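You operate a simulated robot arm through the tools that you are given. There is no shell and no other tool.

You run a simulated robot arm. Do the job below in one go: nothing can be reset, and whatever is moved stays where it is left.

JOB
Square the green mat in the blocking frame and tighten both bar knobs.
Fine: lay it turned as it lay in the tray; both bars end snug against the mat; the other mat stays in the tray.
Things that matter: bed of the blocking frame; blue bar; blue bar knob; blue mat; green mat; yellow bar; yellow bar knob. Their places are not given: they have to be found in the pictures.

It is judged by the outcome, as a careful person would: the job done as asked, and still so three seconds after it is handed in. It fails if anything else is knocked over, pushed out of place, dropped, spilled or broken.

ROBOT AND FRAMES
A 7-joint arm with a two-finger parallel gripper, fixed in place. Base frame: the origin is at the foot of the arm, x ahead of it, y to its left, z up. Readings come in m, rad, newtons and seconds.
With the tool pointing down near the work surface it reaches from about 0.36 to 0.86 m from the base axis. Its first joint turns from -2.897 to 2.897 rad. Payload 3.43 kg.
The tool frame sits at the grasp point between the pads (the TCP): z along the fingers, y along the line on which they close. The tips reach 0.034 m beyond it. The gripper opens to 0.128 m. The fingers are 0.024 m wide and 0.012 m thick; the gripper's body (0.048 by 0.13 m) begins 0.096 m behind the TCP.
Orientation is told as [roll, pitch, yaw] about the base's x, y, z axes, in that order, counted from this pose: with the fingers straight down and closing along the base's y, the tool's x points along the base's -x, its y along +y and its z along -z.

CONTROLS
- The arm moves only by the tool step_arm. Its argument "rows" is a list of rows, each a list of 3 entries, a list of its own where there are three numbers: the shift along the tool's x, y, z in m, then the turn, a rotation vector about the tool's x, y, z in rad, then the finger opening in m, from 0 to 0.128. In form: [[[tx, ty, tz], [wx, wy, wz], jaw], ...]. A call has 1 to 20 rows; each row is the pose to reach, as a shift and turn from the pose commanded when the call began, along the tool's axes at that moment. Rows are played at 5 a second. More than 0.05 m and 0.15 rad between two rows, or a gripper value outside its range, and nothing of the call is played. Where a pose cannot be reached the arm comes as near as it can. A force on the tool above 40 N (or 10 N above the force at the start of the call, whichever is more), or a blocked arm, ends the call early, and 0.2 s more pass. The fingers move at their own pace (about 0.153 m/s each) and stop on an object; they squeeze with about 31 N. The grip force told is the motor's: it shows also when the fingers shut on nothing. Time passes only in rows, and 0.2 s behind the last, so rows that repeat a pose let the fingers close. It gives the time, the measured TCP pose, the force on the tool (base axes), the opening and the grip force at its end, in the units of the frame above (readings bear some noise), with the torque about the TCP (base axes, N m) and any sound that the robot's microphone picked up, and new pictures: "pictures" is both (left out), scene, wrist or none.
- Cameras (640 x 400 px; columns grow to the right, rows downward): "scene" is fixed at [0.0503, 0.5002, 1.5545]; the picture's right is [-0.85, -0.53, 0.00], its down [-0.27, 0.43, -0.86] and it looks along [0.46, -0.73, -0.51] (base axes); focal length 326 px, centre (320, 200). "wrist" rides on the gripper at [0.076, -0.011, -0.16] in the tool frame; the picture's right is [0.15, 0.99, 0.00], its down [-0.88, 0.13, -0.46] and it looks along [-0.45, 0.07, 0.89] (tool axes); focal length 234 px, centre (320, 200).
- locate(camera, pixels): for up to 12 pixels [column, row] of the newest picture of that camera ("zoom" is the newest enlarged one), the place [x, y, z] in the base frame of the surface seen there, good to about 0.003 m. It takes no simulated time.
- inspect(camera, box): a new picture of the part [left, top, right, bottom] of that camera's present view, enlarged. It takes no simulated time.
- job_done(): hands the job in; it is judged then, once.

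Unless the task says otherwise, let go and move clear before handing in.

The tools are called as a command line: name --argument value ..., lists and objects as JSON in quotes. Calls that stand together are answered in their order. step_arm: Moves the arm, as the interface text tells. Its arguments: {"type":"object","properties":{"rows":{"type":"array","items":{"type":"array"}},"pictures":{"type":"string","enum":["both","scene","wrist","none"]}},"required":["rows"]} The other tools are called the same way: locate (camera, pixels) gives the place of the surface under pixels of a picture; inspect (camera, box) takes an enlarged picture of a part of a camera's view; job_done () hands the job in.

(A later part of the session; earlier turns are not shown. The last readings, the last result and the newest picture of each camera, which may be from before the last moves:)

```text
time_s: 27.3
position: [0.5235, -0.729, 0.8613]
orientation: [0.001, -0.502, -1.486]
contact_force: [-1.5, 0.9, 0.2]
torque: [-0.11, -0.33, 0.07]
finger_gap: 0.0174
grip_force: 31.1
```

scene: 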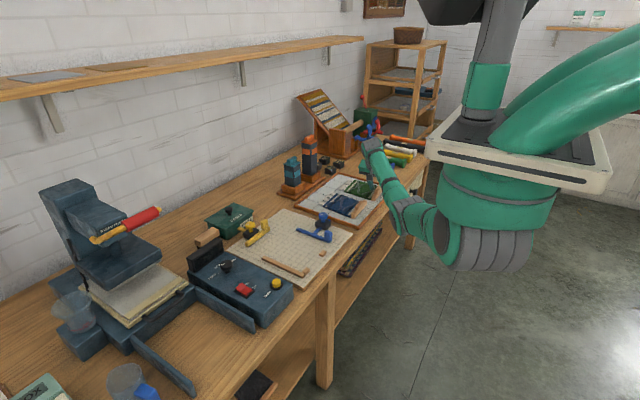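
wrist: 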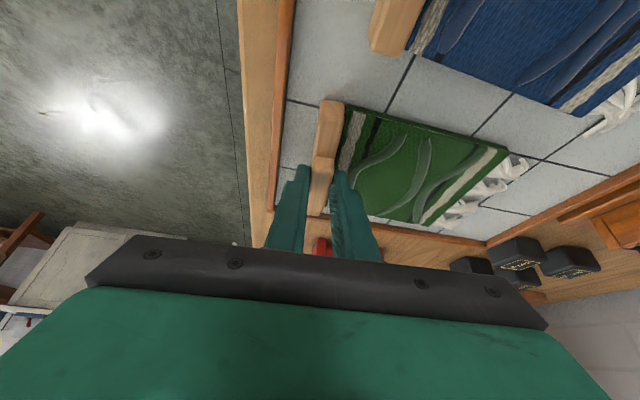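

The grip holds 17.4 mm of wood at 31 N. I'll lift straight up 0.12 m.

step_arm --rows '[[[-0.0048, 0, -0.0088], [0, 0, 0], 0.0], [[-0.0096, 0, -0.0176], [0, 0, 0], 0.0], [[-0.0168, 0, -0.0307], [0, 0, 0], 0.0], [[-0.0263, 0, -0.0483], [0, 0, 0], 0.0], [[-0.0359, 0, -0.0658], [0, 0, 0], 0.0], [[-0.0455, 0, -0.0834], [0, 0, 0], 0.0], [[-0.0551, 0, -0.1009], [0, 0, 0], 0.0], [[-0.0575, 0, -0.1053], [0, 0, 0], 0.0], [[-0.0575, 0, -0.1053], [0, 0, 0], 0.0]]' --pictures "both"

```text
time_s: 29.3
position: [0.5227, -0.7287, 0.9808]
orientation: [0.0, -0.5, -1.484]
contact_force: [-0.3, 0.8, -1.3]
torque: [-0.02, 0.05, -0.03]
finger_gap: 0.017
grip_force: 30.9
```

scene: 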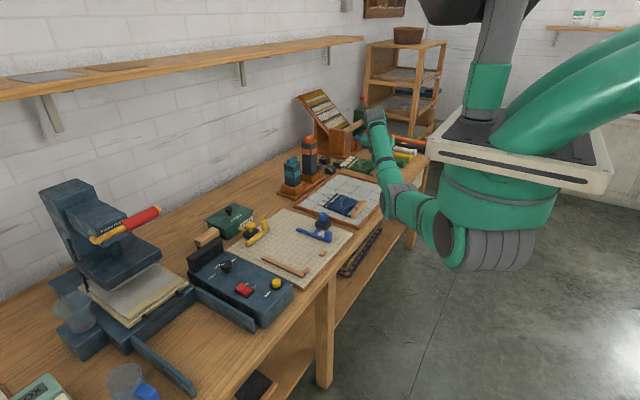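
wrist: 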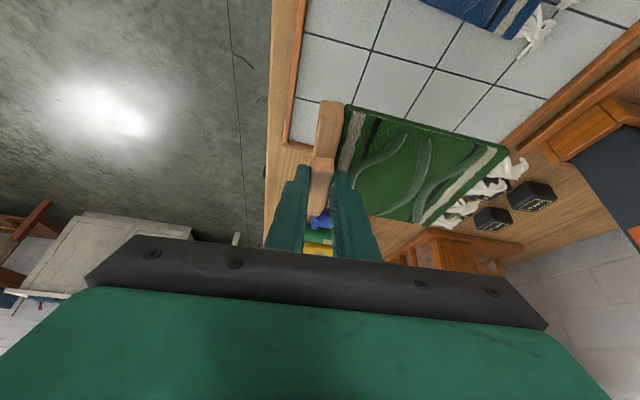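

The mat is up and looks rigid with its batten. I'll measure its corners in the gripper to know its offsets from the TCP.

inspect --camera "wrist" --box '[270, 80, 550, 255]'

```text
2.29 times, centred on (410, 168) of wrist
```

zoom: 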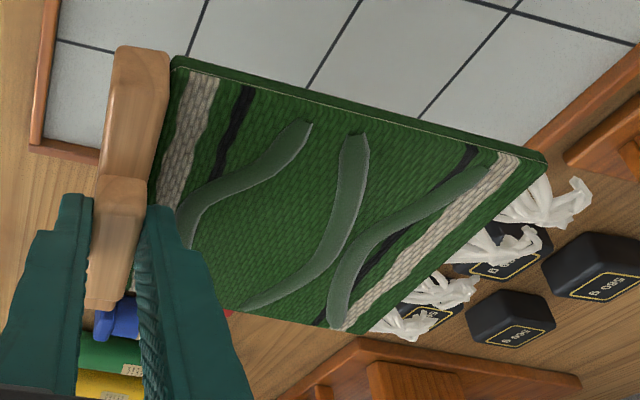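

locate --camera "zoom" --pixels '[[120, 50], [165, 58], [108, 130], [150, 140], [178, 62], [545, 160], [345, 330], [430, 130], [240, 305], [300, 200], [100, 185], [140, 185]]'

locate --camera "zoom" --pixels '[[175, 75], [535, 170], [350, 325], [260, 90], [390, 120], [480, 145], [450, 240], [390, 290], [116, 80], [155, 90], [105, 300], [90, 280]]'

```text
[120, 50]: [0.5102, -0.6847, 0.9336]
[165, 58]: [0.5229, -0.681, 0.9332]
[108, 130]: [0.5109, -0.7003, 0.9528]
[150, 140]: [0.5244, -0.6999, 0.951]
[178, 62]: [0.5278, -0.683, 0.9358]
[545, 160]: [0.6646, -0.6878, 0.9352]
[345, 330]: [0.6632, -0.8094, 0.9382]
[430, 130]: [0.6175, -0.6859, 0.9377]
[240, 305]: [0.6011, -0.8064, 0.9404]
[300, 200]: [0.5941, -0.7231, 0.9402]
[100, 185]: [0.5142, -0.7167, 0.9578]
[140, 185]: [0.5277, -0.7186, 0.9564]
```

```text
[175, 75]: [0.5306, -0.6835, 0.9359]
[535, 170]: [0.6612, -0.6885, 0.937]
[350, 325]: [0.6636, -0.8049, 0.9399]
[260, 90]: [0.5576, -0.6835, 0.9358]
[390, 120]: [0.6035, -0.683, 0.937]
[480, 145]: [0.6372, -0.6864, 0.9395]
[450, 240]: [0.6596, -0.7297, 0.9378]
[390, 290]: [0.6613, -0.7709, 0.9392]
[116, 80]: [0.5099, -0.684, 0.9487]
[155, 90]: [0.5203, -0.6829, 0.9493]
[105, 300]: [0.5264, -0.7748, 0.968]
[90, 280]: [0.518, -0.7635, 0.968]
```

The mat hangs level and firm. Before carrying it over, I'll measure the rail and the two stops on the bed precisely with tight scene zooms.

inspect --camera "scene" --box '[258, 248, 332, 294]'

```text
8.65 times, centred on (295, 271) of scene
```

zoom: 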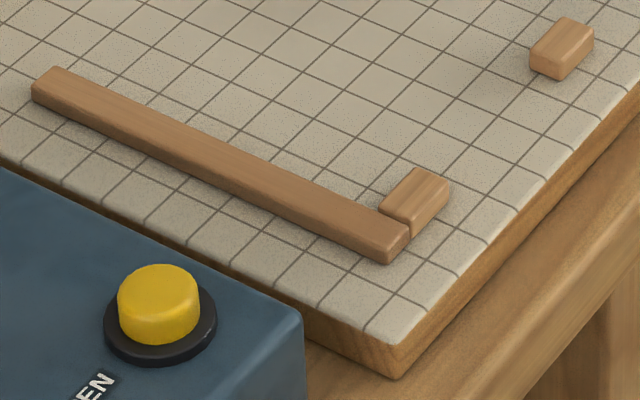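

locate --camera "zoom" --pixels '[[55, 72], [150, 112], [250, 155], [340, 195], [405, 235], [35, 92], [200, 165], [385, 245], [388, 200], [412, 170], [446, 182], [418, 218]]'

locate --camera "zoom" --pixels '[[536, 47], [562, 21], [591, 38], [565, 60], [560, 40], [415, 190], [70, 65], [270, 158], [200, 130], [375, 205], [395, 175], [545, 25]]'

```text
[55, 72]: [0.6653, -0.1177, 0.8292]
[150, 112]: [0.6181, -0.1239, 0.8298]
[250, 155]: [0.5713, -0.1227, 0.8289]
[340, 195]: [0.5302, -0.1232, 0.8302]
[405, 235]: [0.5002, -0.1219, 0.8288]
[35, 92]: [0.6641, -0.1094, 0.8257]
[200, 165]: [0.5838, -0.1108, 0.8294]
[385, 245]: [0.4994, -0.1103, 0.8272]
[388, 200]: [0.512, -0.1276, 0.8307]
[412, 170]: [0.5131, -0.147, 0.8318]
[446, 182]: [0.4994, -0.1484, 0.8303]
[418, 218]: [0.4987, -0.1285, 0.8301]
```

```text
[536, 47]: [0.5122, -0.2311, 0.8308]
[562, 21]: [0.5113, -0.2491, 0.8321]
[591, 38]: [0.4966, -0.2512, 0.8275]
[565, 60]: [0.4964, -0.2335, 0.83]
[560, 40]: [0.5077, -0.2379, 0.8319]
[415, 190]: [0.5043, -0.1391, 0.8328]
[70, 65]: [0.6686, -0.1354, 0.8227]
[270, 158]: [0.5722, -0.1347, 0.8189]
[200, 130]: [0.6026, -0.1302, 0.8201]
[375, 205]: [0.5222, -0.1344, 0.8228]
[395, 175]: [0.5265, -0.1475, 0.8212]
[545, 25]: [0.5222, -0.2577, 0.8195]
```

The rail's inner face is y≈−0.125, and the stops' faces are x≈0.5135 (y −0.126 to −0.149 and −0.231 to −0.251). I'll carry the mat over at this height, squaring the batten (yaw to −1.571), to above TCP ≈(0.525,−0.175,0.96).

step_arm --rows '[[[0.0099, 0.001, -0.0049], [0.0008, 0, 0.0015], 0], [[0.0296, 0.003, -0.0148], [0.0025, 0, 0.0046], 0], [[0.0543, 0.0055, -0.0271], [0.0046, 0, 0.0084], 0], [[0.0839, 0.0086, -0.0419], [0.0071, 0, 0.013], 0], [[0.1135, 0.0116, -0.0567], [0.0096, 0, 0.0175], 0], [[0.1431, 0.0146, -0.0715], [0.0121, 0, 0.0221], 0], [[0.1727, 0.0176, -0.0863], [0.0146, 0, 0.0267], 0], [[0.2023, 0.0206, -0.1011], [0.0171, 0, 0.0313], 0], [[0.2319, 0.0236, -0.1159], [0.0196, 0, 0.0359], 0], [[0.2616, 0.0267, -0.1307], [0.0221, 0, 0.0404], 0], [[0.2912, 0.0297, -0.1455], [0.0246, 0, 0.045], 0], [[0.3208, 0.0327, -0.1603], [0.0271, 0, 0.0496], 0], [[0.3504, 0.0357, -0.1751], [0.0296, 0, 0.0542], 0], [[0.38, 0.0387, -0.1899], [0.0321, 0, 0.0588], 0], [[0.4096, 0.0417, -0.2047], [0.0346, 0, 0.0633], 0], [[0.4392, 0.0448, -0.2195], [0.0371, 0, 0.0679], 0], [[0.4639, 0.0473, -0.2318], [0.0392, 0, 0.0717], 0], [[0.4836, 0.0493, -0.2417], [0.0409, 0, 0.0748], 0], [[0.4935, 0.0503, -0.2466], [0.0417, 0, 0.0763], 0], [[0.4935, 0.0503, -0.2466], [0.0417, 0, 0.0763], 0]]' --pictures "both"

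```text
time_s: 33.5
position: [0.5256, -0.1746, 0.961]
orientation: [0.0, -0.5, -1.572]
contact_force: [0.1, 0.7, -0.1]
torque: [0.04, 0.08, -0.02]
finger_gap: 0.0176
grip_force: 31.0
```

scene: 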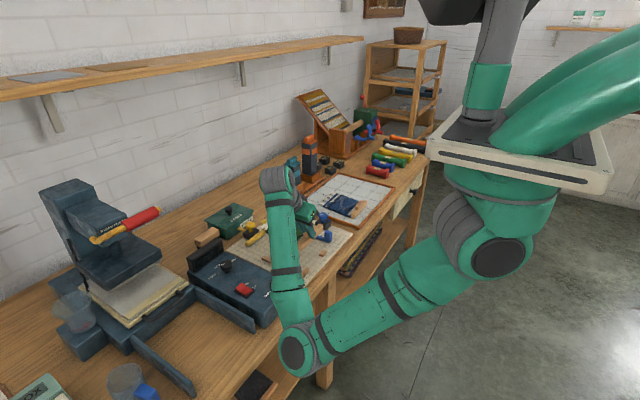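
wrist: 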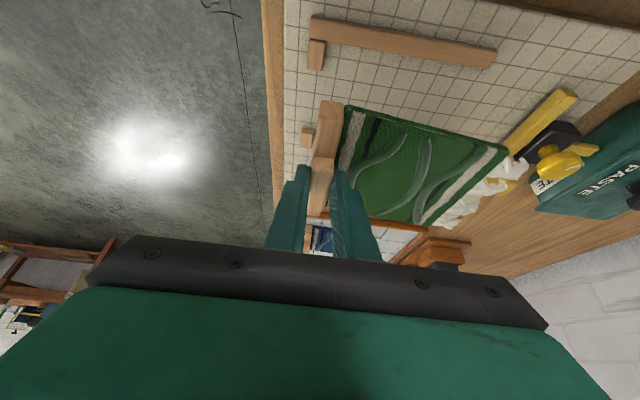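

The mat is above the bed with batten and rail visible at wrist (325,140) and (400,40); the arm's elbow now shows at scene (310,350). I'll check the elbow's clearance and measure the mat relative to the rail and stops.

locate --camera "scene" --pixels '[[310, 350], [295, 370], [330, 345], [285, 280], [278, 200], [400, 290], [475, 240], [275, 170], [330, 330], [500, 255]]'

inspect --camera "wrist" --box '[270, 0, 530, 240]'

```text
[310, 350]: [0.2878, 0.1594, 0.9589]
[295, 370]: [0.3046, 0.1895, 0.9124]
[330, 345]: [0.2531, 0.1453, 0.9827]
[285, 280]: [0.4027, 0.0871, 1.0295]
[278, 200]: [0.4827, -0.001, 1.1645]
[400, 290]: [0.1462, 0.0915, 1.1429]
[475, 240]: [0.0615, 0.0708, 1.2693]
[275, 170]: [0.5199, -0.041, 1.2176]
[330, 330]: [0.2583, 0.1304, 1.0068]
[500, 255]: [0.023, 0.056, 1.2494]
```

```text
1.67 times, centred on (400, 120) of wrist
```

zoom: 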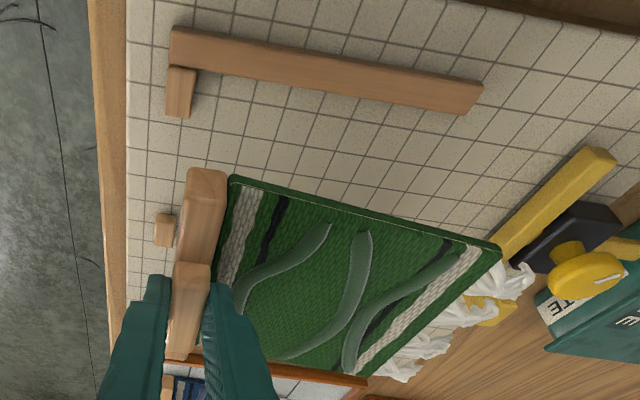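

The elbow is around (0.29,0.17,0.92), in front of the table. I'll find the table's front edge near it, and measure the mat against the rail.

locate --camera "zoom" --pixels '[[190, 172], [222, 178], [183, 245], [212, 255], [232, 180], [498, 248], [368, 372], [350, 210], [430, 230], [440, 310], [300, 280], [178, 290]]'

locate --camera "scene" --pixels '[[335, 290], [300, 320], [270, 345], [250, 360], [230, 385], [215, 395], [265, 370], [340, 300], [190, 385], [150, 350], [380, 240], [240, 335]]'

```text
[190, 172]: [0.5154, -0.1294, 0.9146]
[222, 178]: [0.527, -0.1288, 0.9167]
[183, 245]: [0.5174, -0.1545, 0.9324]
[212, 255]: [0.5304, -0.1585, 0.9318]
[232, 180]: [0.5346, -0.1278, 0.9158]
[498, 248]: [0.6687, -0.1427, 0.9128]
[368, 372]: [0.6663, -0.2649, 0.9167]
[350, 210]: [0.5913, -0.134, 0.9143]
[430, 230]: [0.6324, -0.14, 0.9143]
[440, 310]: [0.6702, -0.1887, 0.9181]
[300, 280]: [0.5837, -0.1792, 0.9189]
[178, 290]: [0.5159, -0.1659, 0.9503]
```

```text
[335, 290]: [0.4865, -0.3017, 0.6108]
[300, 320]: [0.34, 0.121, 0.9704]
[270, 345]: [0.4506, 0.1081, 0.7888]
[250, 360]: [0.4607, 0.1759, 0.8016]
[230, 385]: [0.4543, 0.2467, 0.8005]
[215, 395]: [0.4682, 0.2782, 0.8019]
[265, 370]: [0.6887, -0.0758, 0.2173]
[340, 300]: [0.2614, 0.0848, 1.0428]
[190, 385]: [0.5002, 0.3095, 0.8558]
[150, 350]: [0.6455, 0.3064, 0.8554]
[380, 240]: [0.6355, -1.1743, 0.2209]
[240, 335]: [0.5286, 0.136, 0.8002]
```

The table edge is at x≈0.45, so the elbow is clear in front of it. The mat's batten is square, its corner at y≈−0.128, but its long sides are skewed about −0.11 rad, which the bars should square. I'll lower to just above the bed.

step_arm --rows '[[[0.0072, 0, 0.0132], [0, 0, 0], 0], [[0.0144, 0, 0.0263], [0, 0, 0], 0], [[0.0216, 0, 0.0395], [0, 0, 0], 0], [[0.0287, 0, 0.0527], [0, 0, 0], 0], [[0.0335, 0, 0.0614], [0, 0, 0], 0], [[0.0373, 0, 0.0685], [0, 0, 0], 0], [[0.0373, 0, 0.0685], [0, 0, 0], 0]]' --pictures "both"

```text
time_s: 35.1
position: [0.5276, -0.1748, 0.8815]
orientation: [-0.002, -0.5, -1.569]
contact_force: [0.5, -0.8, -2.0]
torque: [-0.03, 0.11, -0.01]
finger_gap: 0.0175
grip_force: 31.2
```

scene: 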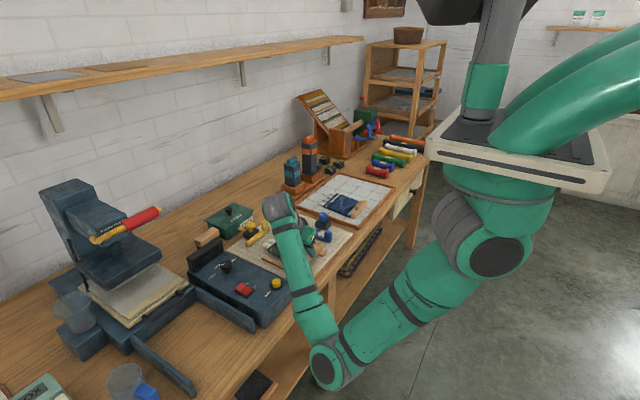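
wrist: 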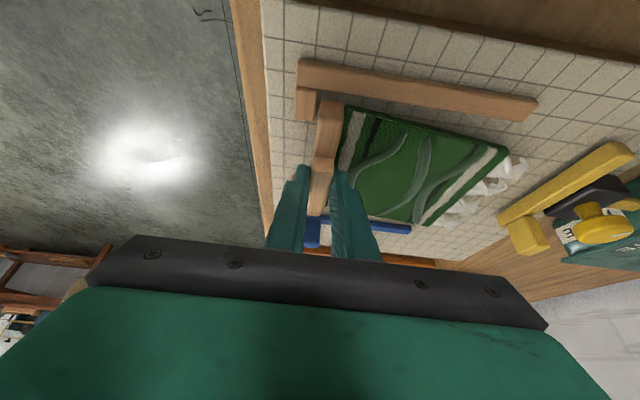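

The mat is about 8 mm above the bed and the elbow has dropped to scene (330,365). I'll check the elbow's position and the mat's clearances before the final lowering.

locate --camera "scene" --pixels '[[330, 365], [315, 375], [345, 375], [310, 320], [295, 260], [350, 345]]'

inspect --camera "wrist" --box '[270, 30, 550, 240]'

```text
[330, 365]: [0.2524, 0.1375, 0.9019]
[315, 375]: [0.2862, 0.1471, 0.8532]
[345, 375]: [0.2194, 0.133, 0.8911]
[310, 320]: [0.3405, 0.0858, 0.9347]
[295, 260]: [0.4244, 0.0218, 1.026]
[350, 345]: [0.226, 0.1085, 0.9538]
```

```text
1.90 times, centred on (410, 135) of wrist
```

zoom: 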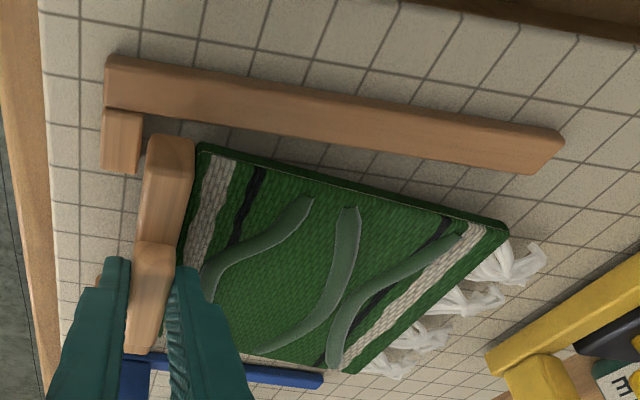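

locate --camera "zoom" --pixels '[[152, 142], [192, 142], [140, 125], [137, 165], [146, 200], [183, 200], [203, 148], [508, 225], [345, 372], [330, 165], [330, 135], [540, 170]]'

```text
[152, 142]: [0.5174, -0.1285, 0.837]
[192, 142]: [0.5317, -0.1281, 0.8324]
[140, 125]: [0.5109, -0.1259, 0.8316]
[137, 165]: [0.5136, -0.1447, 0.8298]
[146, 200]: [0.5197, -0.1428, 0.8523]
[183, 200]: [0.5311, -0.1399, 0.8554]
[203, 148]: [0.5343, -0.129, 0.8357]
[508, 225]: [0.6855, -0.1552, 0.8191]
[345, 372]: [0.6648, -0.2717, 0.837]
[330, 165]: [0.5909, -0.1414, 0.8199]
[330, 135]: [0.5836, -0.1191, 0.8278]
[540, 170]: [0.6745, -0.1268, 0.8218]
```

The batten face is at x≈0.5175 (4 mm off the stops) and the mat corner at y≈−0.1285 (3.5 mm off the rail). I'll nudge it 3 mm toward the stops and 2 mm toward the rail, then lower gently onto the bed.

step_arm --rows '[[[0.0018, -0.003, -0.001], [0, 0, 0], 0], [[0.0032, -0.003, 0.0016], [0, 0, 0], 0], [[0.0042, -0.003, 0.0034], [0, 0, 0], 0], [[0.0051, -0.003, 0.0051], [0, 0, 0], 0], [[0.0056, -0.003, 0.006], [0, 0, 0], 0], [[0.0056, -0.003, 0.006], [0, 0, 0], 0]]' --pictures "wrist"

```text
time_s: 36.5
position: [0.522, -0.172, 0.8731]
orientation: [0.002, -0.502, -1.57]
contact_force: [27.4, -0.5, 11.9]
torque: [-0.17, -1.12, 0.31]
finger_gap: 0.0173
grip_force: 31.2
```

wrist: 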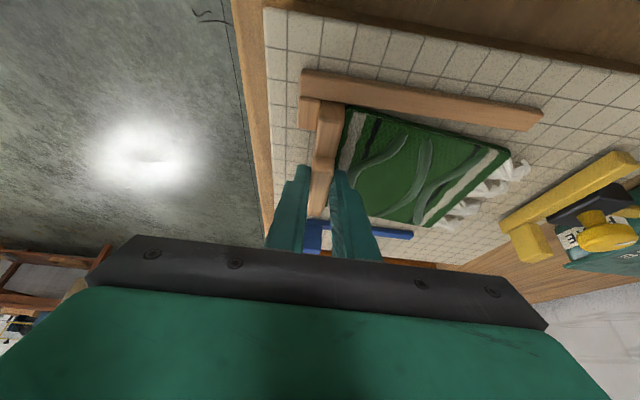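

The batten is now pressed against the stops (27 N in x) and resting on the bed (12 N up). I'll ease off about 1.5 mm to relieve the push, then check.

step_arm --rows '[[[-0.0002, 0.001, -0.0004], [0, 0, 0], 0], [[-0.0003, 0.0018, -0.0006], [0, 0, 0], 0], [[-0.0003, 0.0018, -0.0006], [0, 0, 0], 0]]' --pictures "none"

```text
time_s: 37.3
position: [0.524, -0.1734, 0.8739]
orientation: [-0.003, -0.5, -1.572]
contact_force: [10.2, 4.0, -2.9]
torque: [0.26, -0.37, 0.2]
finger_gap: 0.0177
grip_force: 30.8
```

Force is down to ~10 N. I'll open the fingers to release the batten.

step_arm --rows '[[[0, 0.0005, 0], [0, 0, 0], 0.022], [[0, 0.0005, 0], [0, 0, 0], 0.035], [[0, 0.0005, 0], [0, 0, 0], 0.045], [[0, 0.0005, 0], [0, 0, 0], 0.045]]' --pictures "wrist"

```text
time_s: 38.3
position: [0.5247, -0.1731, 0.875]
orientation: [0.0, -0.5, -1.573]
contact_force: [0.5, -0.4, -1.5]
torque: [-0.01, -0.03, 0.0]
finger_gap: 0.0453
grip_force: 0.1
```

wrist: 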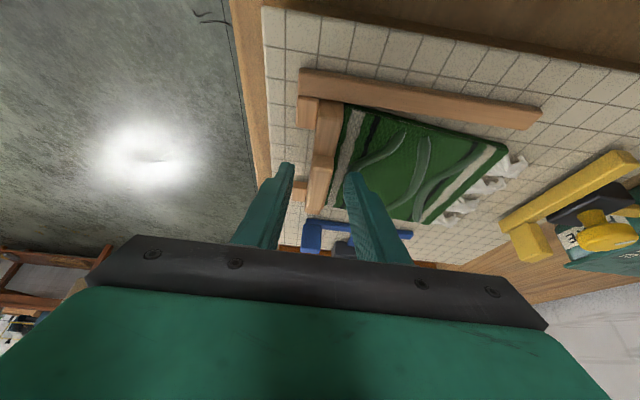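

The batten is free and sits against the stops. I'll lift straight up and then bring the tool back to vertical.

step_arm --rows '[[[-0.0144, 0, -0.0263], [0, 0, 0], 0.045], [[-0.0287, 0, -0.0527], [0, 0, 0], 0.045], [[-0.0455, 0, -0.0834], [0, 0, 0], 0.045], [[-0.0599, 0, -0.1097], [0, 0.1, 0], 0.045], [[-0.0719, 0, -0.1316], [0, 0.2, 0], 0.045], [[-0.0719, 0, -0.1316], [0, 0.3, 0], 0.045], [[-0.0719, 0, -0.1316], [0, 0.4, 0], 0.045], [[-0.0719, 0, -0.1316], [0, 0.5, 0], 0.045], [[-0.0719, 0, -0.1316], [0, 0.5, 0], 0.045]]' --pictures "both"

```text
time_s: 40.3
position: [0.525, -0.1722, 1.0256]
orientation: [0.0, -0.001, -1.571]
contact_force: [0.5, -1.0, -0.8]
torque: [0.01, -0.04, 0.04]
finger_gap: 0.0449
grip_force: 0.2
```

scene: 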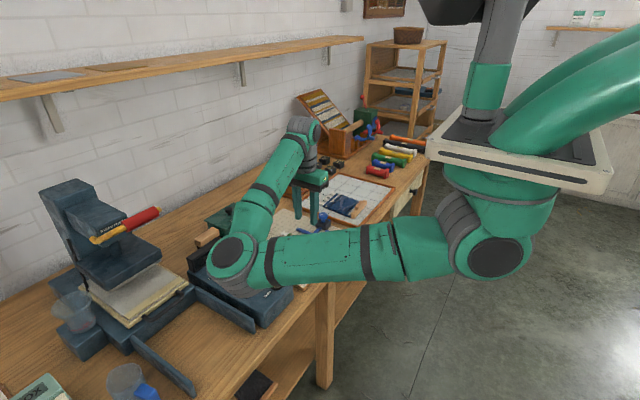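
wrist: 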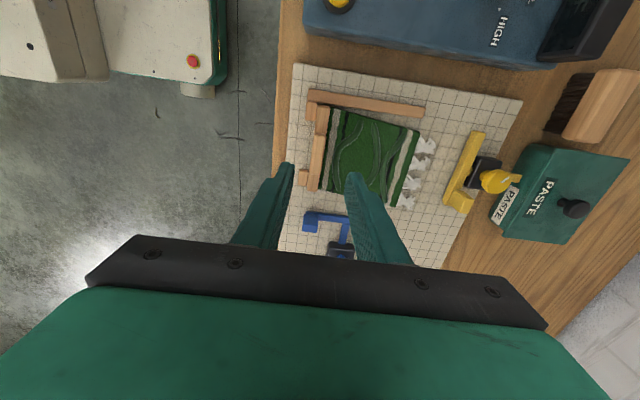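

The mat lies on the bed against stops and near the rail. I'll zoom in and measure the mat, bars and gaps.

inspect --camera "wrist" --box '[280, 60, 520, 260]'

locate --camera "scene" --pixels '[[235, 250], [215, 270], [250, 290], [290, 265], [280, 180], [400, 250]]'

```text
2.00 times, centred on (400, 160) of wrist
```

zoom: 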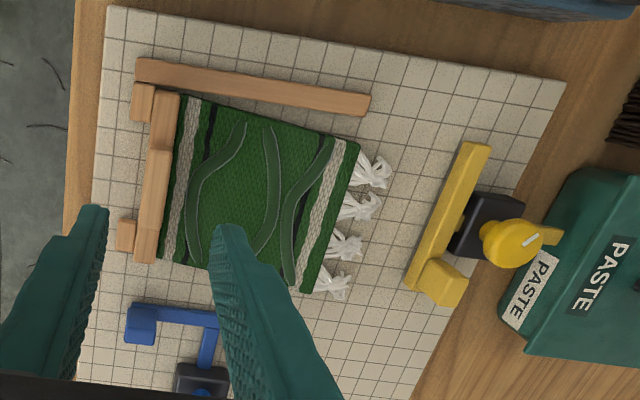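

```text
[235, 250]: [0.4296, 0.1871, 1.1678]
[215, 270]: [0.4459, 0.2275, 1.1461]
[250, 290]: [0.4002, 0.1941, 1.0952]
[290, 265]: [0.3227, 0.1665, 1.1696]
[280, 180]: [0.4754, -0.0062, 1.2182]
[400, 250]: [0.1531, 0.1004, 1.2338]
```

locate --camera "zoom" --pixels '[[155, 95], [176, 95], [138, 255], [157, 260], [186, 97], [358, 145], [312, 292], [163, 260], [270, 118], [230, 100], [338, 215], [150, 180]]'

locate --camera "zoom" --pixels '[[140, 308], [140, 325], [185, 312], [215, 318], [205, 350], [465, 145], [412, 285], [440, 215], [430, 270], [445, 285], [515, 242], [530, 240]]'

```text
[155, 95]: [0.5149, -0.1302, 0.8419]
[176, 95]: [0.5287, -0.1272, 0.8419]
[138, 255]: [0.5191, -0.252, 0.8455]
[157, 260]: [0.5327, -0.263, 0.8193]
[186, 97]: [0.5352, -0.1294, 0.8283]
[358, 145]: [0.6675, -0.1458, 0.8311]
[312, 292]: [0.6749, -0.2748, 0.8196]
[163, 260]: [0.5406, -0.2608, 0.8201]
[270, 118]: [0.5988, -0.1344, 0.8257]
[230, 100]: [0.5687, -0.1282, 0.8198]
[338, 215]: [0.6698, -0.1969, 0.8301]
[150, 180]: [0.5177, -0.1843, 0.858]
```

```text
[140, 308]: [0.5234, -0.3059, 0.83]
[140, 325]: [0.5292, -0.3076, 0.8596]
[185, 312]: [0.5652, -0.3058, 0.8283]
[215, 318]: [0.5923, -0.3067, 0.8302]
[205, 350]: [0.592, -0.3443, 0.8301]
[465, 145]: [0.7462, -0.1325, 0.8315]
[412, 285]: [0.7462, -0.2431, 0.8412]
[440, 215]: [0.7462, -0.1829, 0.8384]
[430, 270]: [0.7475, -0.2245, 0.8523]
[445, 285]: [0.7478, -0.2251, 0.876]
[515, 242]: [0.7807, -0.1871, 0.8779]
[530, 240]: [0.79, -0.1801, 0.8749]
```

The batten touches the first stop but sits ~4 mm off the second, and the sides are skewed, so the blue bar should go first. I'll close the fingers, come down behind the blue bar's tab (tab back face y≈−0.314) at (0.527,−0.348).

step_arm --rows '[[[-0.035, 0.0004, 0.019], [0, 0, 0], 0.02], [[-0.07, 0.0008, 0.038], [0, 0, 0], 0.0], [[-0.105, 0.0012, 0.057], [0, 0, 0], 0.0], [[-0.14, 0.0016, 0.076], [0, 0, 0], 0.0], [[-0.176, 0.002, 0.096], [0, 0, 0], 0.0], [[-0.176, 0.002, 0.125], [0, 0, 0], 0.0], [[-0.176, 0.002, 0.1536], [0, 0, 0], 0.0], [[-0.176, 0.002, 0.1536], [0, 0, 0], 0.0]]' --pictures "both"

```text
time_s: 42.1
position: [0.5263, -0.3492, 0.8711]
orientation: [0.0, -0.002, -1.572]
contact_force: [0.5, 0.8, -0.5]
torque: [0.0, -0.01, 0.0]
finger_gap: 0.0
grip_force: 31.0
```

scene: 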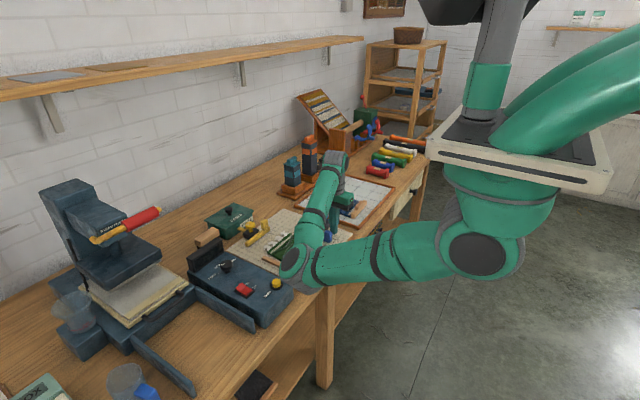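
wrist: 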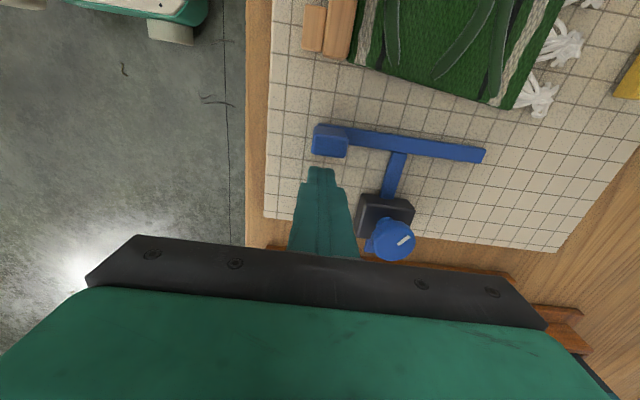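

The closed tips at wrist (320,172) are behind the blue tab at (330,145). I'll push toward +y gently and watch the force.

step_arm --rows '[[[0.01, 0, 0], [0, 0, 0], 0.0], [[0.018, 0, 0], [0, 0, 0], 0.0], [[0.024, 0, 0], [0, 0, 0], 0.0], [[0.03, 0, 0], [0, 0, 0], 0.0], [[0.036, 0, 0], [0, 0, 0], 0.0], [[0.042, 0, 0], [0, 0, 0], 0.0], [[0.046, 0, 0], [0, 0, 0], 0.0], [[0.046, 0, 0], [0, 0, 0], 0.0]]' --pictures "wrist"

```text
time_s: 43.9
position: [0.5263, -0.3027, 0.8717]
orientation: [0.0, -0.002, -1.574]
contact_force: [0.5, 0.4, -1.0]
torque: [-0.01, 0.01, 0.01]
finger_gap: 0.0
grip_force: 30.8
```

wrist: 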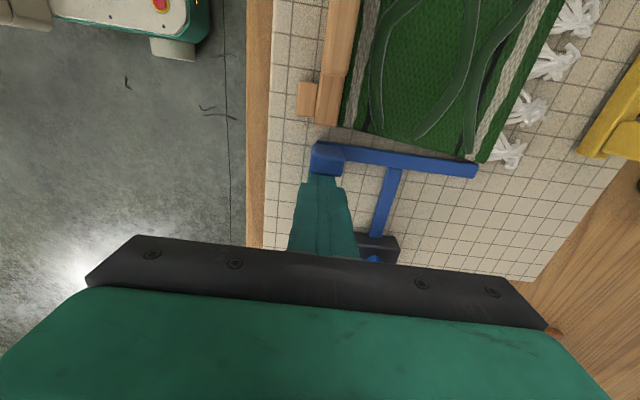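

The bar slides easily (almost no force) and its far end is about to touch the mat's far corner near (480,162). I'll continue in small steps.

step_arm --rows '[[[0.003, 0, 0], [0, 0, 0], 0.0], [[0.006, 0, 0], [0, 0, 0], 0.0], [[0.009, 0, 0], [0, 0, 0], 0.0], [[0.012, 0, 0], [0, 0, 0], 0.0], [[0.015, 0, 0], [0, 0, 0], 0.0], [[0.015, 0, 0], [0, 0, 0], 0.0]]' --pictures "wrist"

```text
time_s: 45.3
position: [0.5266, -0.2879, 0.87]
orientation: [-0.001, -0.001, -1.572]
contact_force: [0.7, 0.1, -0.7]
torque: [-0.01, 0.0, 0.0]
finger_gap: 0.0
grip_force: 31.6
```

wrist: 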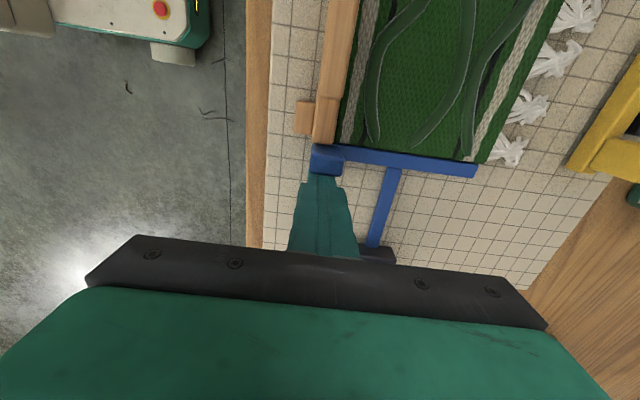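

The mat is shearing straight: its near edge now lies along the bar. I'll keep pushing in 2–3 mm steps until it is snug against the rail.

step_arm --rows '[[[0.0025, 0, 0], [0, 0, 0], 0.0], [[0.005, 0, 0], [0, 0, 0], 0.0], [[0.0075, 0, 0], [0, 0, 0], 0.0], [[0.01, 0, 0], [0, 0, 0], 0.0], [[0.01, 0, 0], [0, 0, 0], 0.0]]' --pictures "wrist"

```text
time_s: 46.3
position: [0.5264, -0.2833, 0.8712]
orientation: [0.003, -0.017, -1.576]
contact_force: [5.7, -29.0, -2.5]
torque: [-0.22, -0.07, 0.0]
finger_gap: 0.0001
grip_force: 31.0
stopped in row 5: the force on the tool passed its limit at 42 N (the readings are from after the stop); the commanded pose is now the measured one
```

wrist: 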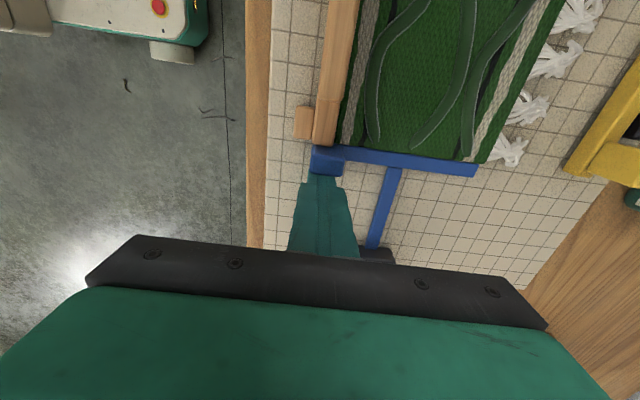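

Force jumped to ~40 N, so the bar is now firmly against something. I'll check whether the mat is flush with the rail and whether the batten is against both stops.

inspect --camera "scene" --box '[230, 205, 360, 295]'

inspect --camera "wrist" --box '[250, 0, 550, 190]'

```text
4.44 times, centred on (295, 250) of scene
```

zoom: 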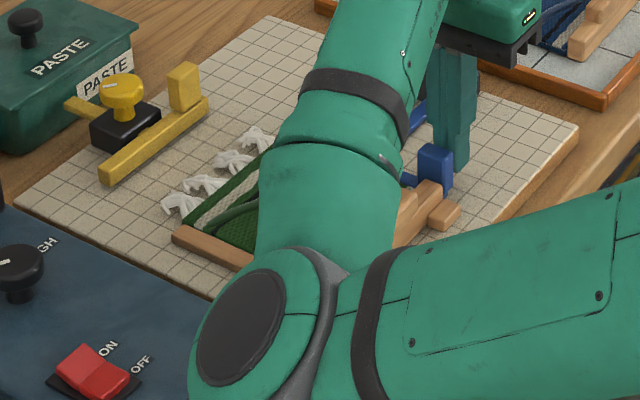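

```text
2.11 times, centred on (400, 95) of wrist
```

zoom: 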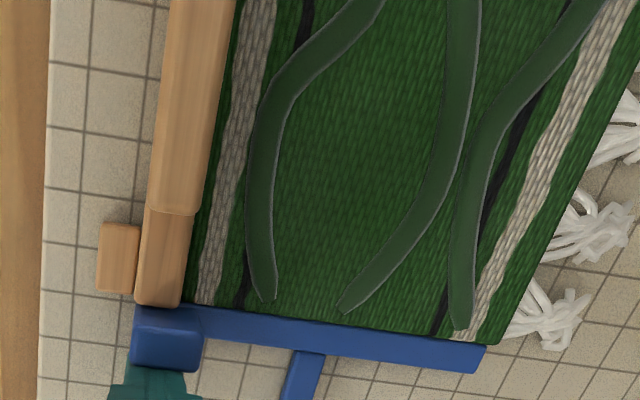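

The bar is flush along the whole mat edge and the batten looks to be touching the second stop. I'll back the fingers off, rise and look from above to see whether it stays put.

step_arm --rows '[[[-0.006, 0, 0], [0, 0, 0], 0.0], [[-0.018, 0, 0], [0, 0, 0], 0.0], [[-0.03, 0, -0.02], [0, 0, 0], 0.0], [[-0.03, 0, -0.05], [0, 0, 0], 0.0], [[-0.03, 0, -0.09], [0, 0, 0], 0.0], [[-0.02, 0, -0.13], [0, 0, 0], 0.0], [[0.02, 0, -0.15], [0, 0, 0], 0.0], [[0.05, 0, -0.15], [0, 0, 0], 0.0], [[0.05, 0, -0.15], [0, 0, 0], 0.0]]' --pictures "both"

```text
time_s: 48.3
position: [0.5231, -0.2306, 1.0225]
orientation: [0.002, -0.009, -1.576]
contact_force: [-0.4, -0.4, -0.4]
torque: [0.04, -0.04, 0.0]
finger_gap: 0.0002
grip_force: 31.3
```

scene: 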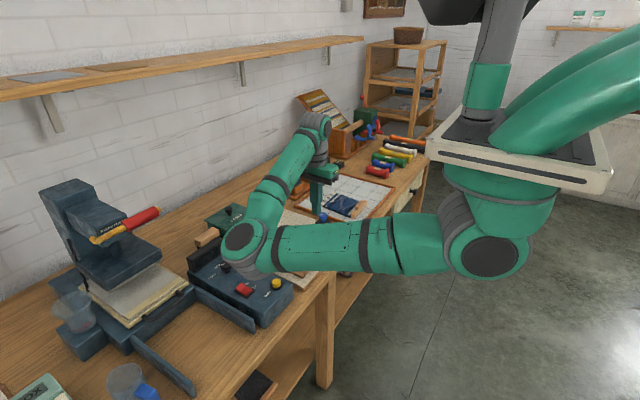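
wrist: 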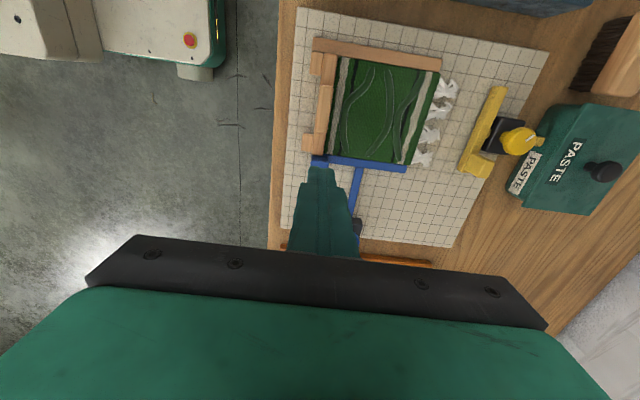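

inspect --camera "wrist" --box '[280, 0, 540, 200]'

```text
2.00 times, centred on (410, 100) of wrist
```

zoom: 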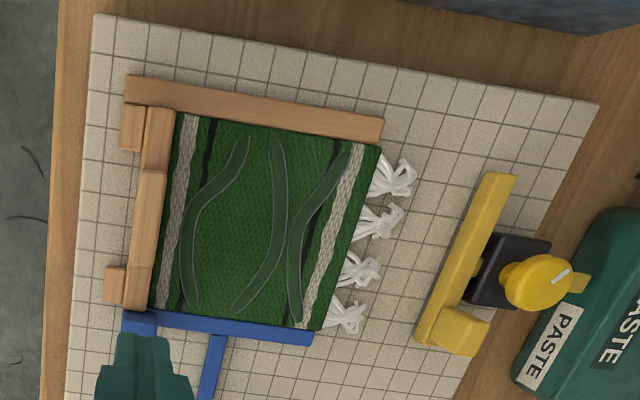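

The mat now sits square, flush with the rail and stops, with the blue bar along its edge. I'll measure edges to confirm and find the yellow bar's travel.

locate --camera "zoom" --pixels '[[150, 112], [170, 112], [125, 305], [145, 308], [380, 148], [322, 325], [230, 122], [155, 313], [300, 335], [250, 325], [350, 240], [335, 290]]'

locate --camera "zoom" --pixels '[[480, 180], [455, 230], [420, 330], [512, 180], [445, 330], [470, 335], [455, 350], [435, 345], [540, 270], [560, 275], [490, 270], [425, 345]]'

```text
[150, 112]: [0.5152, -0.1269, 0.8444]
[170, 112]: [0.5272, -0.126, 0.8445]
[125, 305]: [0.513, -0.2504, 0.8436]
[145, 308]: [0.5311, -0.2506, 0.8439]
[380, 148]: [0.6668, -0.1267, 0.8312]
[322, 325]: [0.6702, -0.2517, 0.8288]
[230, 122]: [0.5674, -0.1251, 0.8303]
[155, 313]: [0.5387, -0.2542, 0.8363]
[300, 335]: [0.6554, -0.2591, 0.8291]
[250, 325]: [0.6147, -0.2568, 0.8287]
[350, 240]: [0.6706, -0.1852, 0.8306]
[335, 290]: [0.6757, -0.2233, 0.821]
```

```text
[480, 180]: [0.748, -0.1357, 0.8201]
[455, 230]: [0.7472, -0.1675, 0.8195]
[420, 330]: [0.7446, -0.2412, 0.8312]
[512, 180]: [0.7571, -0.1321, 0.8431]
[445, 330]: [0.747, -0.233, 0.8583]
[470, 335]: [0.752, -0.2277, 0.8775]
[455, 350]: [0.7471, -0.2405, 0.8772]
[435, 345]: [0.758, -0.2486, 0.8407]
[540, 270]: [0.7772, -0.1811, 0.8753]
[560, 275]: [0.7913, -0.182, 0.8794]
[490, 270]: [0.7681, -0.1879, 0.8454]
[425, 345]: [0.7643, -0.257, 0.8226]
```

Mat end is at x≈0.6685 and square; the yellow bar's face is at x≈0.747, its tab at (0.756,−0.23) up to z 0.877. I'll open the fingers and move above the yellow tab to grip it across x.

step_arm --rows '[[[0, 0.03, 0.0], [0, 0, 0], 0.02], [[0, 0.07, 0.0], [0, 0.005, 0], 0.05], [[0, 0.11, 0.01], [0, 0.01, 0], 0.05], [[0, 0.15, 0.02], [0, 0.01, -0.005], 0.05], [[0, 0.19, 0.035], [0, 0.01, -0.005], 0.05], [[0, 0.22, 0.05], [0, 0.01, -0.005], 0.05], [[0, 0.233, 0.065], [0, 0.01, -0.005], 0.05], [[0, 0.233, 0.065], [0, 0.01, -0.005], 0.05]]' --pictures "both"

```text
time_s: 50.1
position: [0.7586, -0.2307, 0.9573]
orientation: [0.003, 0.0, -1.569]
contact_force: [0.3, 0.4, 0.4]
torque: [-0.03, 0.0, -0.01]
finger_gap: 0.0499
grip_force: 0.0
```

scene: 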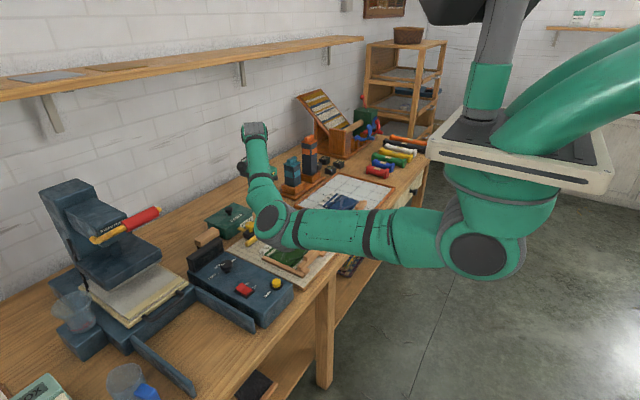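
wrist: 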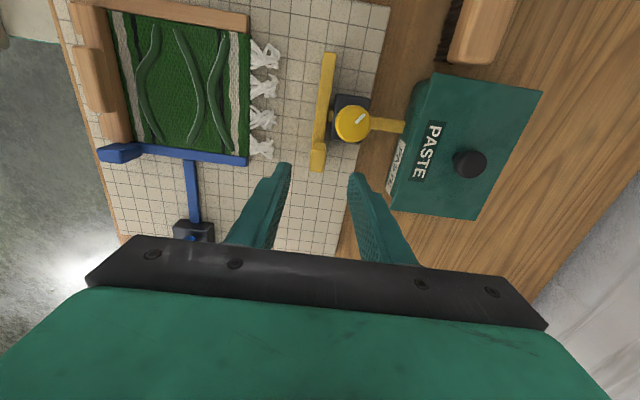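

The tab shows at wrist (318,155) between the fingertips at (283,170) and (355,178). I'll measure it closely.

inspect --camera "wrist" --box '[240, 40, 440, 200]'

```text
2.50 times, centred on (340, 120) of wrist
```

zoom: 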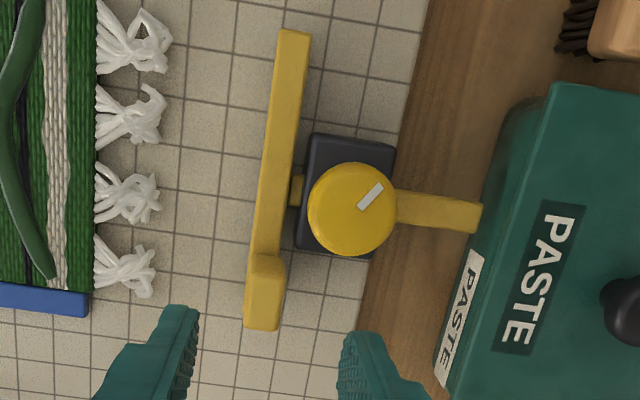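

locate --camera "zoom" --pixels '[[268, 275], [250, 280], [282, 275], [247, 325], [275, 325], [265, 262], [350, 205], [312, 210], [395, 210], [352, 168], [350, 250], [295, 60]]'

locate --camera "zoom" --pixels '[[362, 206], [382, 186], [306, 140], [392, 145], [300, 245], [370, 255], [480, 215], [282, 40], [308, 42], [262, 320], [500, 110], [555, 90]]'

```text
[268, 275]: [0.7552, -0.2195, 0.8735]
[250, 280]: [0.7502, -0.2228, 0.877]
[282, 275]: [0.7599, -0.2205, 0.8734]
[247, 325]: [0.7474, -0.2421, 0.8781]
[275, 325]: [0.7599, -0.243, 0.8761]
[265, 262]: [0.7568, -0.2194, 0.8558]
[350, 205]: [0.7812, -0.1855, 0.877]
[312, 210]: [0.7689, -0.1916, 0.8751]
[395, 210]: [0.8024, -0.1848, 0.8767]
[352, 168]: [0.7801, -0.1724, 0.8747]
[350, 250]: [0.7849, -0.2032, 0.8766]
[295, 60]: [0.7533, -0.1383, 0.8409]
```

```text
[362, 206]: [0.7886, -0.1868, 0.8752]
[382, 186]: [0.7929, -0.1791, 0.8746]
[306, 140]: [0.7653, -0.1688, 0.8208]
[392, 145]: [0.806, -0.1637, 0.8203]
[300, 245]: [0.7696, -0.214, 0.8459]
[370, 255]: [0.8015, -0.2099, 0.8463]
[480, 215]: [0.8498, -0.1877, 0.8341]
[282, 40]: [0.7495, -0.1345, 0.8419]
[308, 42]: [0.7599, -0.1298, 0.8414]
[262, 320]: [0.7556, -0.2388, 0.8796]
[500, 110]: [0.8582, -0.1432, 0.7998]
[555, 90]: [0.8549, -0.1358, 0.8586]
```

The yellow tab is x 0.748–0.761, y −0.22 to −0.244, and its knob is centred at (0.785,−0.188), 33 mm wide. I'll lower onto the tab and close.

step_arm --rows '[[[-0.001, -0.004, 0.02], [0, 0, 0], 0.036], [[-0.002, -0.004, 0.04], [0, 0, 0], 0.036], [[-0.002, -0.004, 0.06], [0, 0, 0], 0.036], [[-0.002, -0.004, 0.074], [0, 0, 0], 0.036], [[-0.002, -0.004, 0.074], [0, 0, 0], 0.02], [[-0.002, -0.004, 0.074], [0, 0, 0], 0.0], [[-0.002, -0.004, 0.074], [0, 0, 0], 0.0]]' --pictures "wrist"

```text
time_s: 51.7
position: [0.7548, -0.2331, 0.8819]
orientation: [0.001, 0.002, -1.572]
contact_force: [0.4, 1.1, -2.5]
torque: [-0.28, 0.13, 0.03]
finger_gap: 0.0154
grip_force: 45.2
```

wrist: 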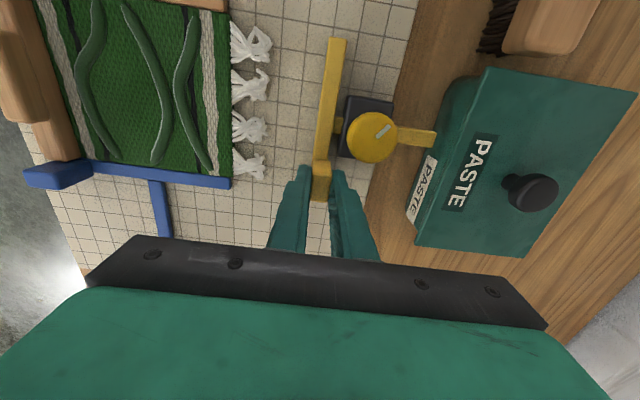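

The tab is gripped (15 mm). I'll draw the yellow bar toward −x, first 60 mm.

step_arm --rows '[[[0, -0.006, 0], [0, 0, 0], 0], [[0, -0.014, 0], [0, 0, 0], 0], [[0, -0.024, 0], [0, 0, 0], 0], [[0, -0.034, 0], [0, 0, 0], 0], [[0, -0.044, 0], [0, 0, 0], 0], [[0, -0.054, 0], [0, 0, 0], 0], [[0, -0.062, 0], [0, 0, 0], 0], [[0, -0.062, 0], [0, 0, 0], 0]]' --pictures "wrist"

```text
time_s: 53.5
position: [0.6931, -0.2341, 0.8832]
orientation: [0.0, 0.002, -1.57]
contact_force: [-1.6, -6.7, -7.5]
torque: [0.65, 0.2, 0.0]
finger_gap: 0.0153
grip_force: 45.8
```

wrist: 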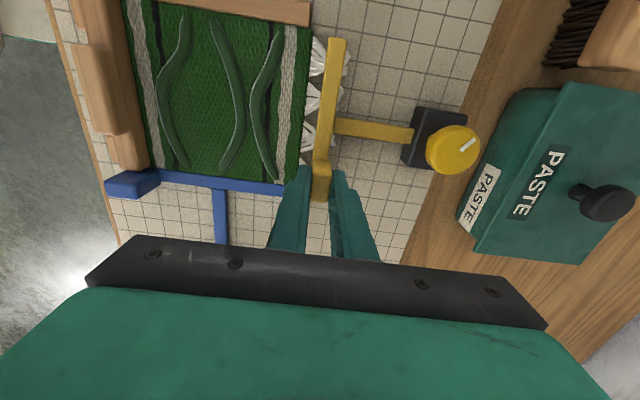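

The bar follows and passes over the fringe; about 17 mm remain to the mat's end. I'll continue in small steps watching force.

step_arm --rows '[[[0, -0.003, 0], [0, 0, 0], 0], [[0, -0.006, 0], [0, 0, 0], 0], [[0, -0.009, 0], [0, 0, 0], 0], [[0, -0.012, 0], [0, 0, 0], 0], [[0, -0.014, 0], [0, 0, 0], 0], [[0, -0.014, 0], [0, 0, 0], 0]]' --pictures "wrist"

```text
time_s: 54.9
position: [0.6804, -0.2337, 0.8825]
orientation: [0.004, 0.002, -1.569]
contact_force: [32.9, -15.9, -14.0]
torque: [0.08, -0.21, -0.16]
finger_gap: 0.0155
grip_force: 45.2
```

wrist: 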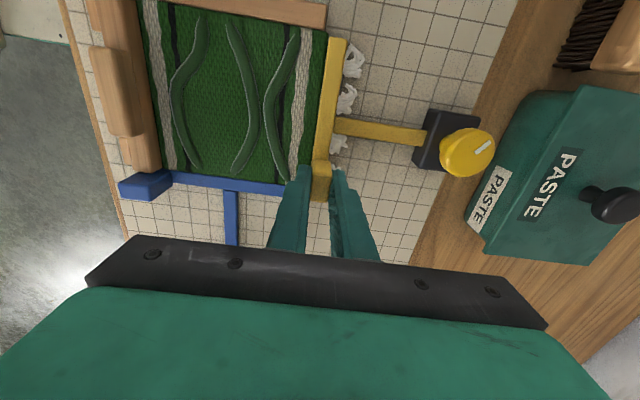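

Force has risen to 33 N in x: the yellow bar is snug against the mat's end all along. I'll open the fingers and rise to check that both bars stayed in place.

step_arm --rows '[[[0, -0.0135, 0], [0, 0, 0], 0.02], [[0, -0.0135, 0], [0, 0, 0], 0.04], [[0, -0.0135, 0], [0, 0, 0], 0.04], [[0, -0.0135, -0.03], [0, 0, 0], 0.04], [[0, -0.0135, -0.07], [0, 0, 0], 0.04], [[0, -0.0135, -0.11], [0, 0, 0], 0.04], [[0, -0.0135, -0.11], [0, 0, 0], 0.04]]' --pictures "both"

```text
time_s: 56.5
position: [0.6636, -0.2338, 0.9929]
orientation: [0.002, 0.001, -1.572]
contact_force: [0.4, 0.3, 0.1]
torque: [0.02, 0.0, 0.01]
finger_gap: 0.0401
grip_force: 0.1
```

scene: 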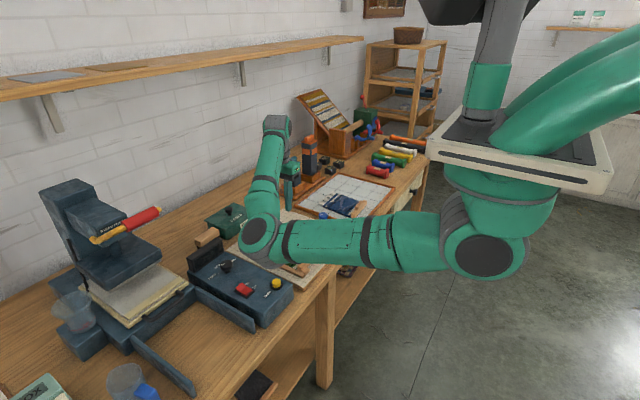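
wrist: 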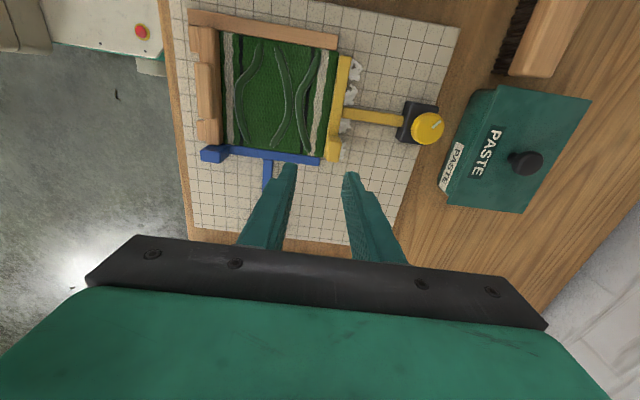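

I see I shifted the tool a further 13.5 mm while opening (the shift counts from the already-moved command), though no force limit tripped. I'll inspect closely that mat and bars are still fine.

inspect --camera "wrist" --box '[170, 0, 450, 200]'

```text
2.00 times, centred on (310, 100) of wrist
```

zoom: 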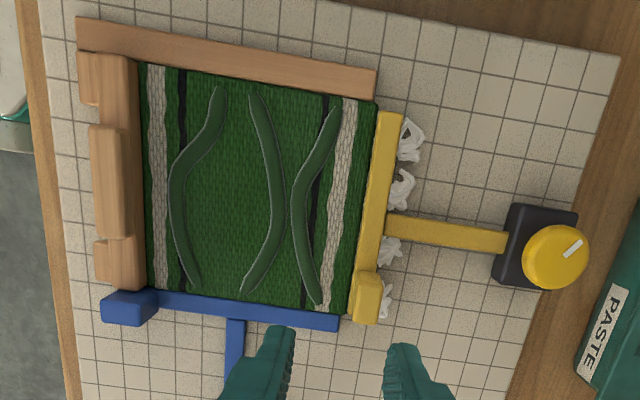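

locate --camera "zoom" --pixels '[[115, 60], [135, 62], [105, 285], [138, 288], [375, 105], [345, 310], [385, 115], [378, 150], [355, 300], [250, 82], [160, 300], [330, 320]]'

locate --camera "zoom" --pixels '[[400, 115], [390, 200], [365, 290], [375, 275], [230, 300], [300, 305], [150, 295], [365, 80], [370, 108], [340, 320], [565, 255], [540, 255]]'

```text
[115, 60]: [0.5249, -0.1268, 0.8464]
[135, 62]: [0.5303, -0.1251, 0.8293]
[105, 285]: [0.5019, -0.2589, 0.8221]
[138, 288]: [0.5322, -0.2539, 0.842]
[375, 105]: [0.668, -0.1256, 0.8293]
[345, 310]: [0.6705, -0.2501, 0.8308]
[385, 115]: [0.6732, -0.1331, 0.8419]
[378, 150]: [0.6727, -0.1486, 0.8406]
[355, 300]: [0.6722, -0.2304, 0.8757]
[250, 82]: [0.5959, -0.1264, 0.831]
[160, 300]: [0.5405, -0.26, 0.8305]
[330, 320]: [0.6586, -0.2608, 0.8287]
```

```text
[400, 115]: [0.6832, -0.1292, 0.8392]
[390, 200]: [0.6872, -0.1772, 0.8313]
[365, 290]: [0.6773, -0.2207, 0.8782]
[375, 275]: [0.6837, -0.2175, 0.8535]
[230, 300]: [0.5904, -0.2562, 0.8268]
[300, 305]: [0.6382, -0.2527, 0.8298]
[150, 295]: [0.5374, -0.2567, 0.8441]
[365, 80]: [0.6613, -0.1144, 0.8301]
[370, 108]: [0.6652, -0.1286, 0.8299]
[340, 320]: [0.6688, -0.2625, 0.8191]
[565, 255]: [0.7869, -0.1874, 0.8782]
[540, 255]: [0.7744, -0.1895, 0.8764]
```

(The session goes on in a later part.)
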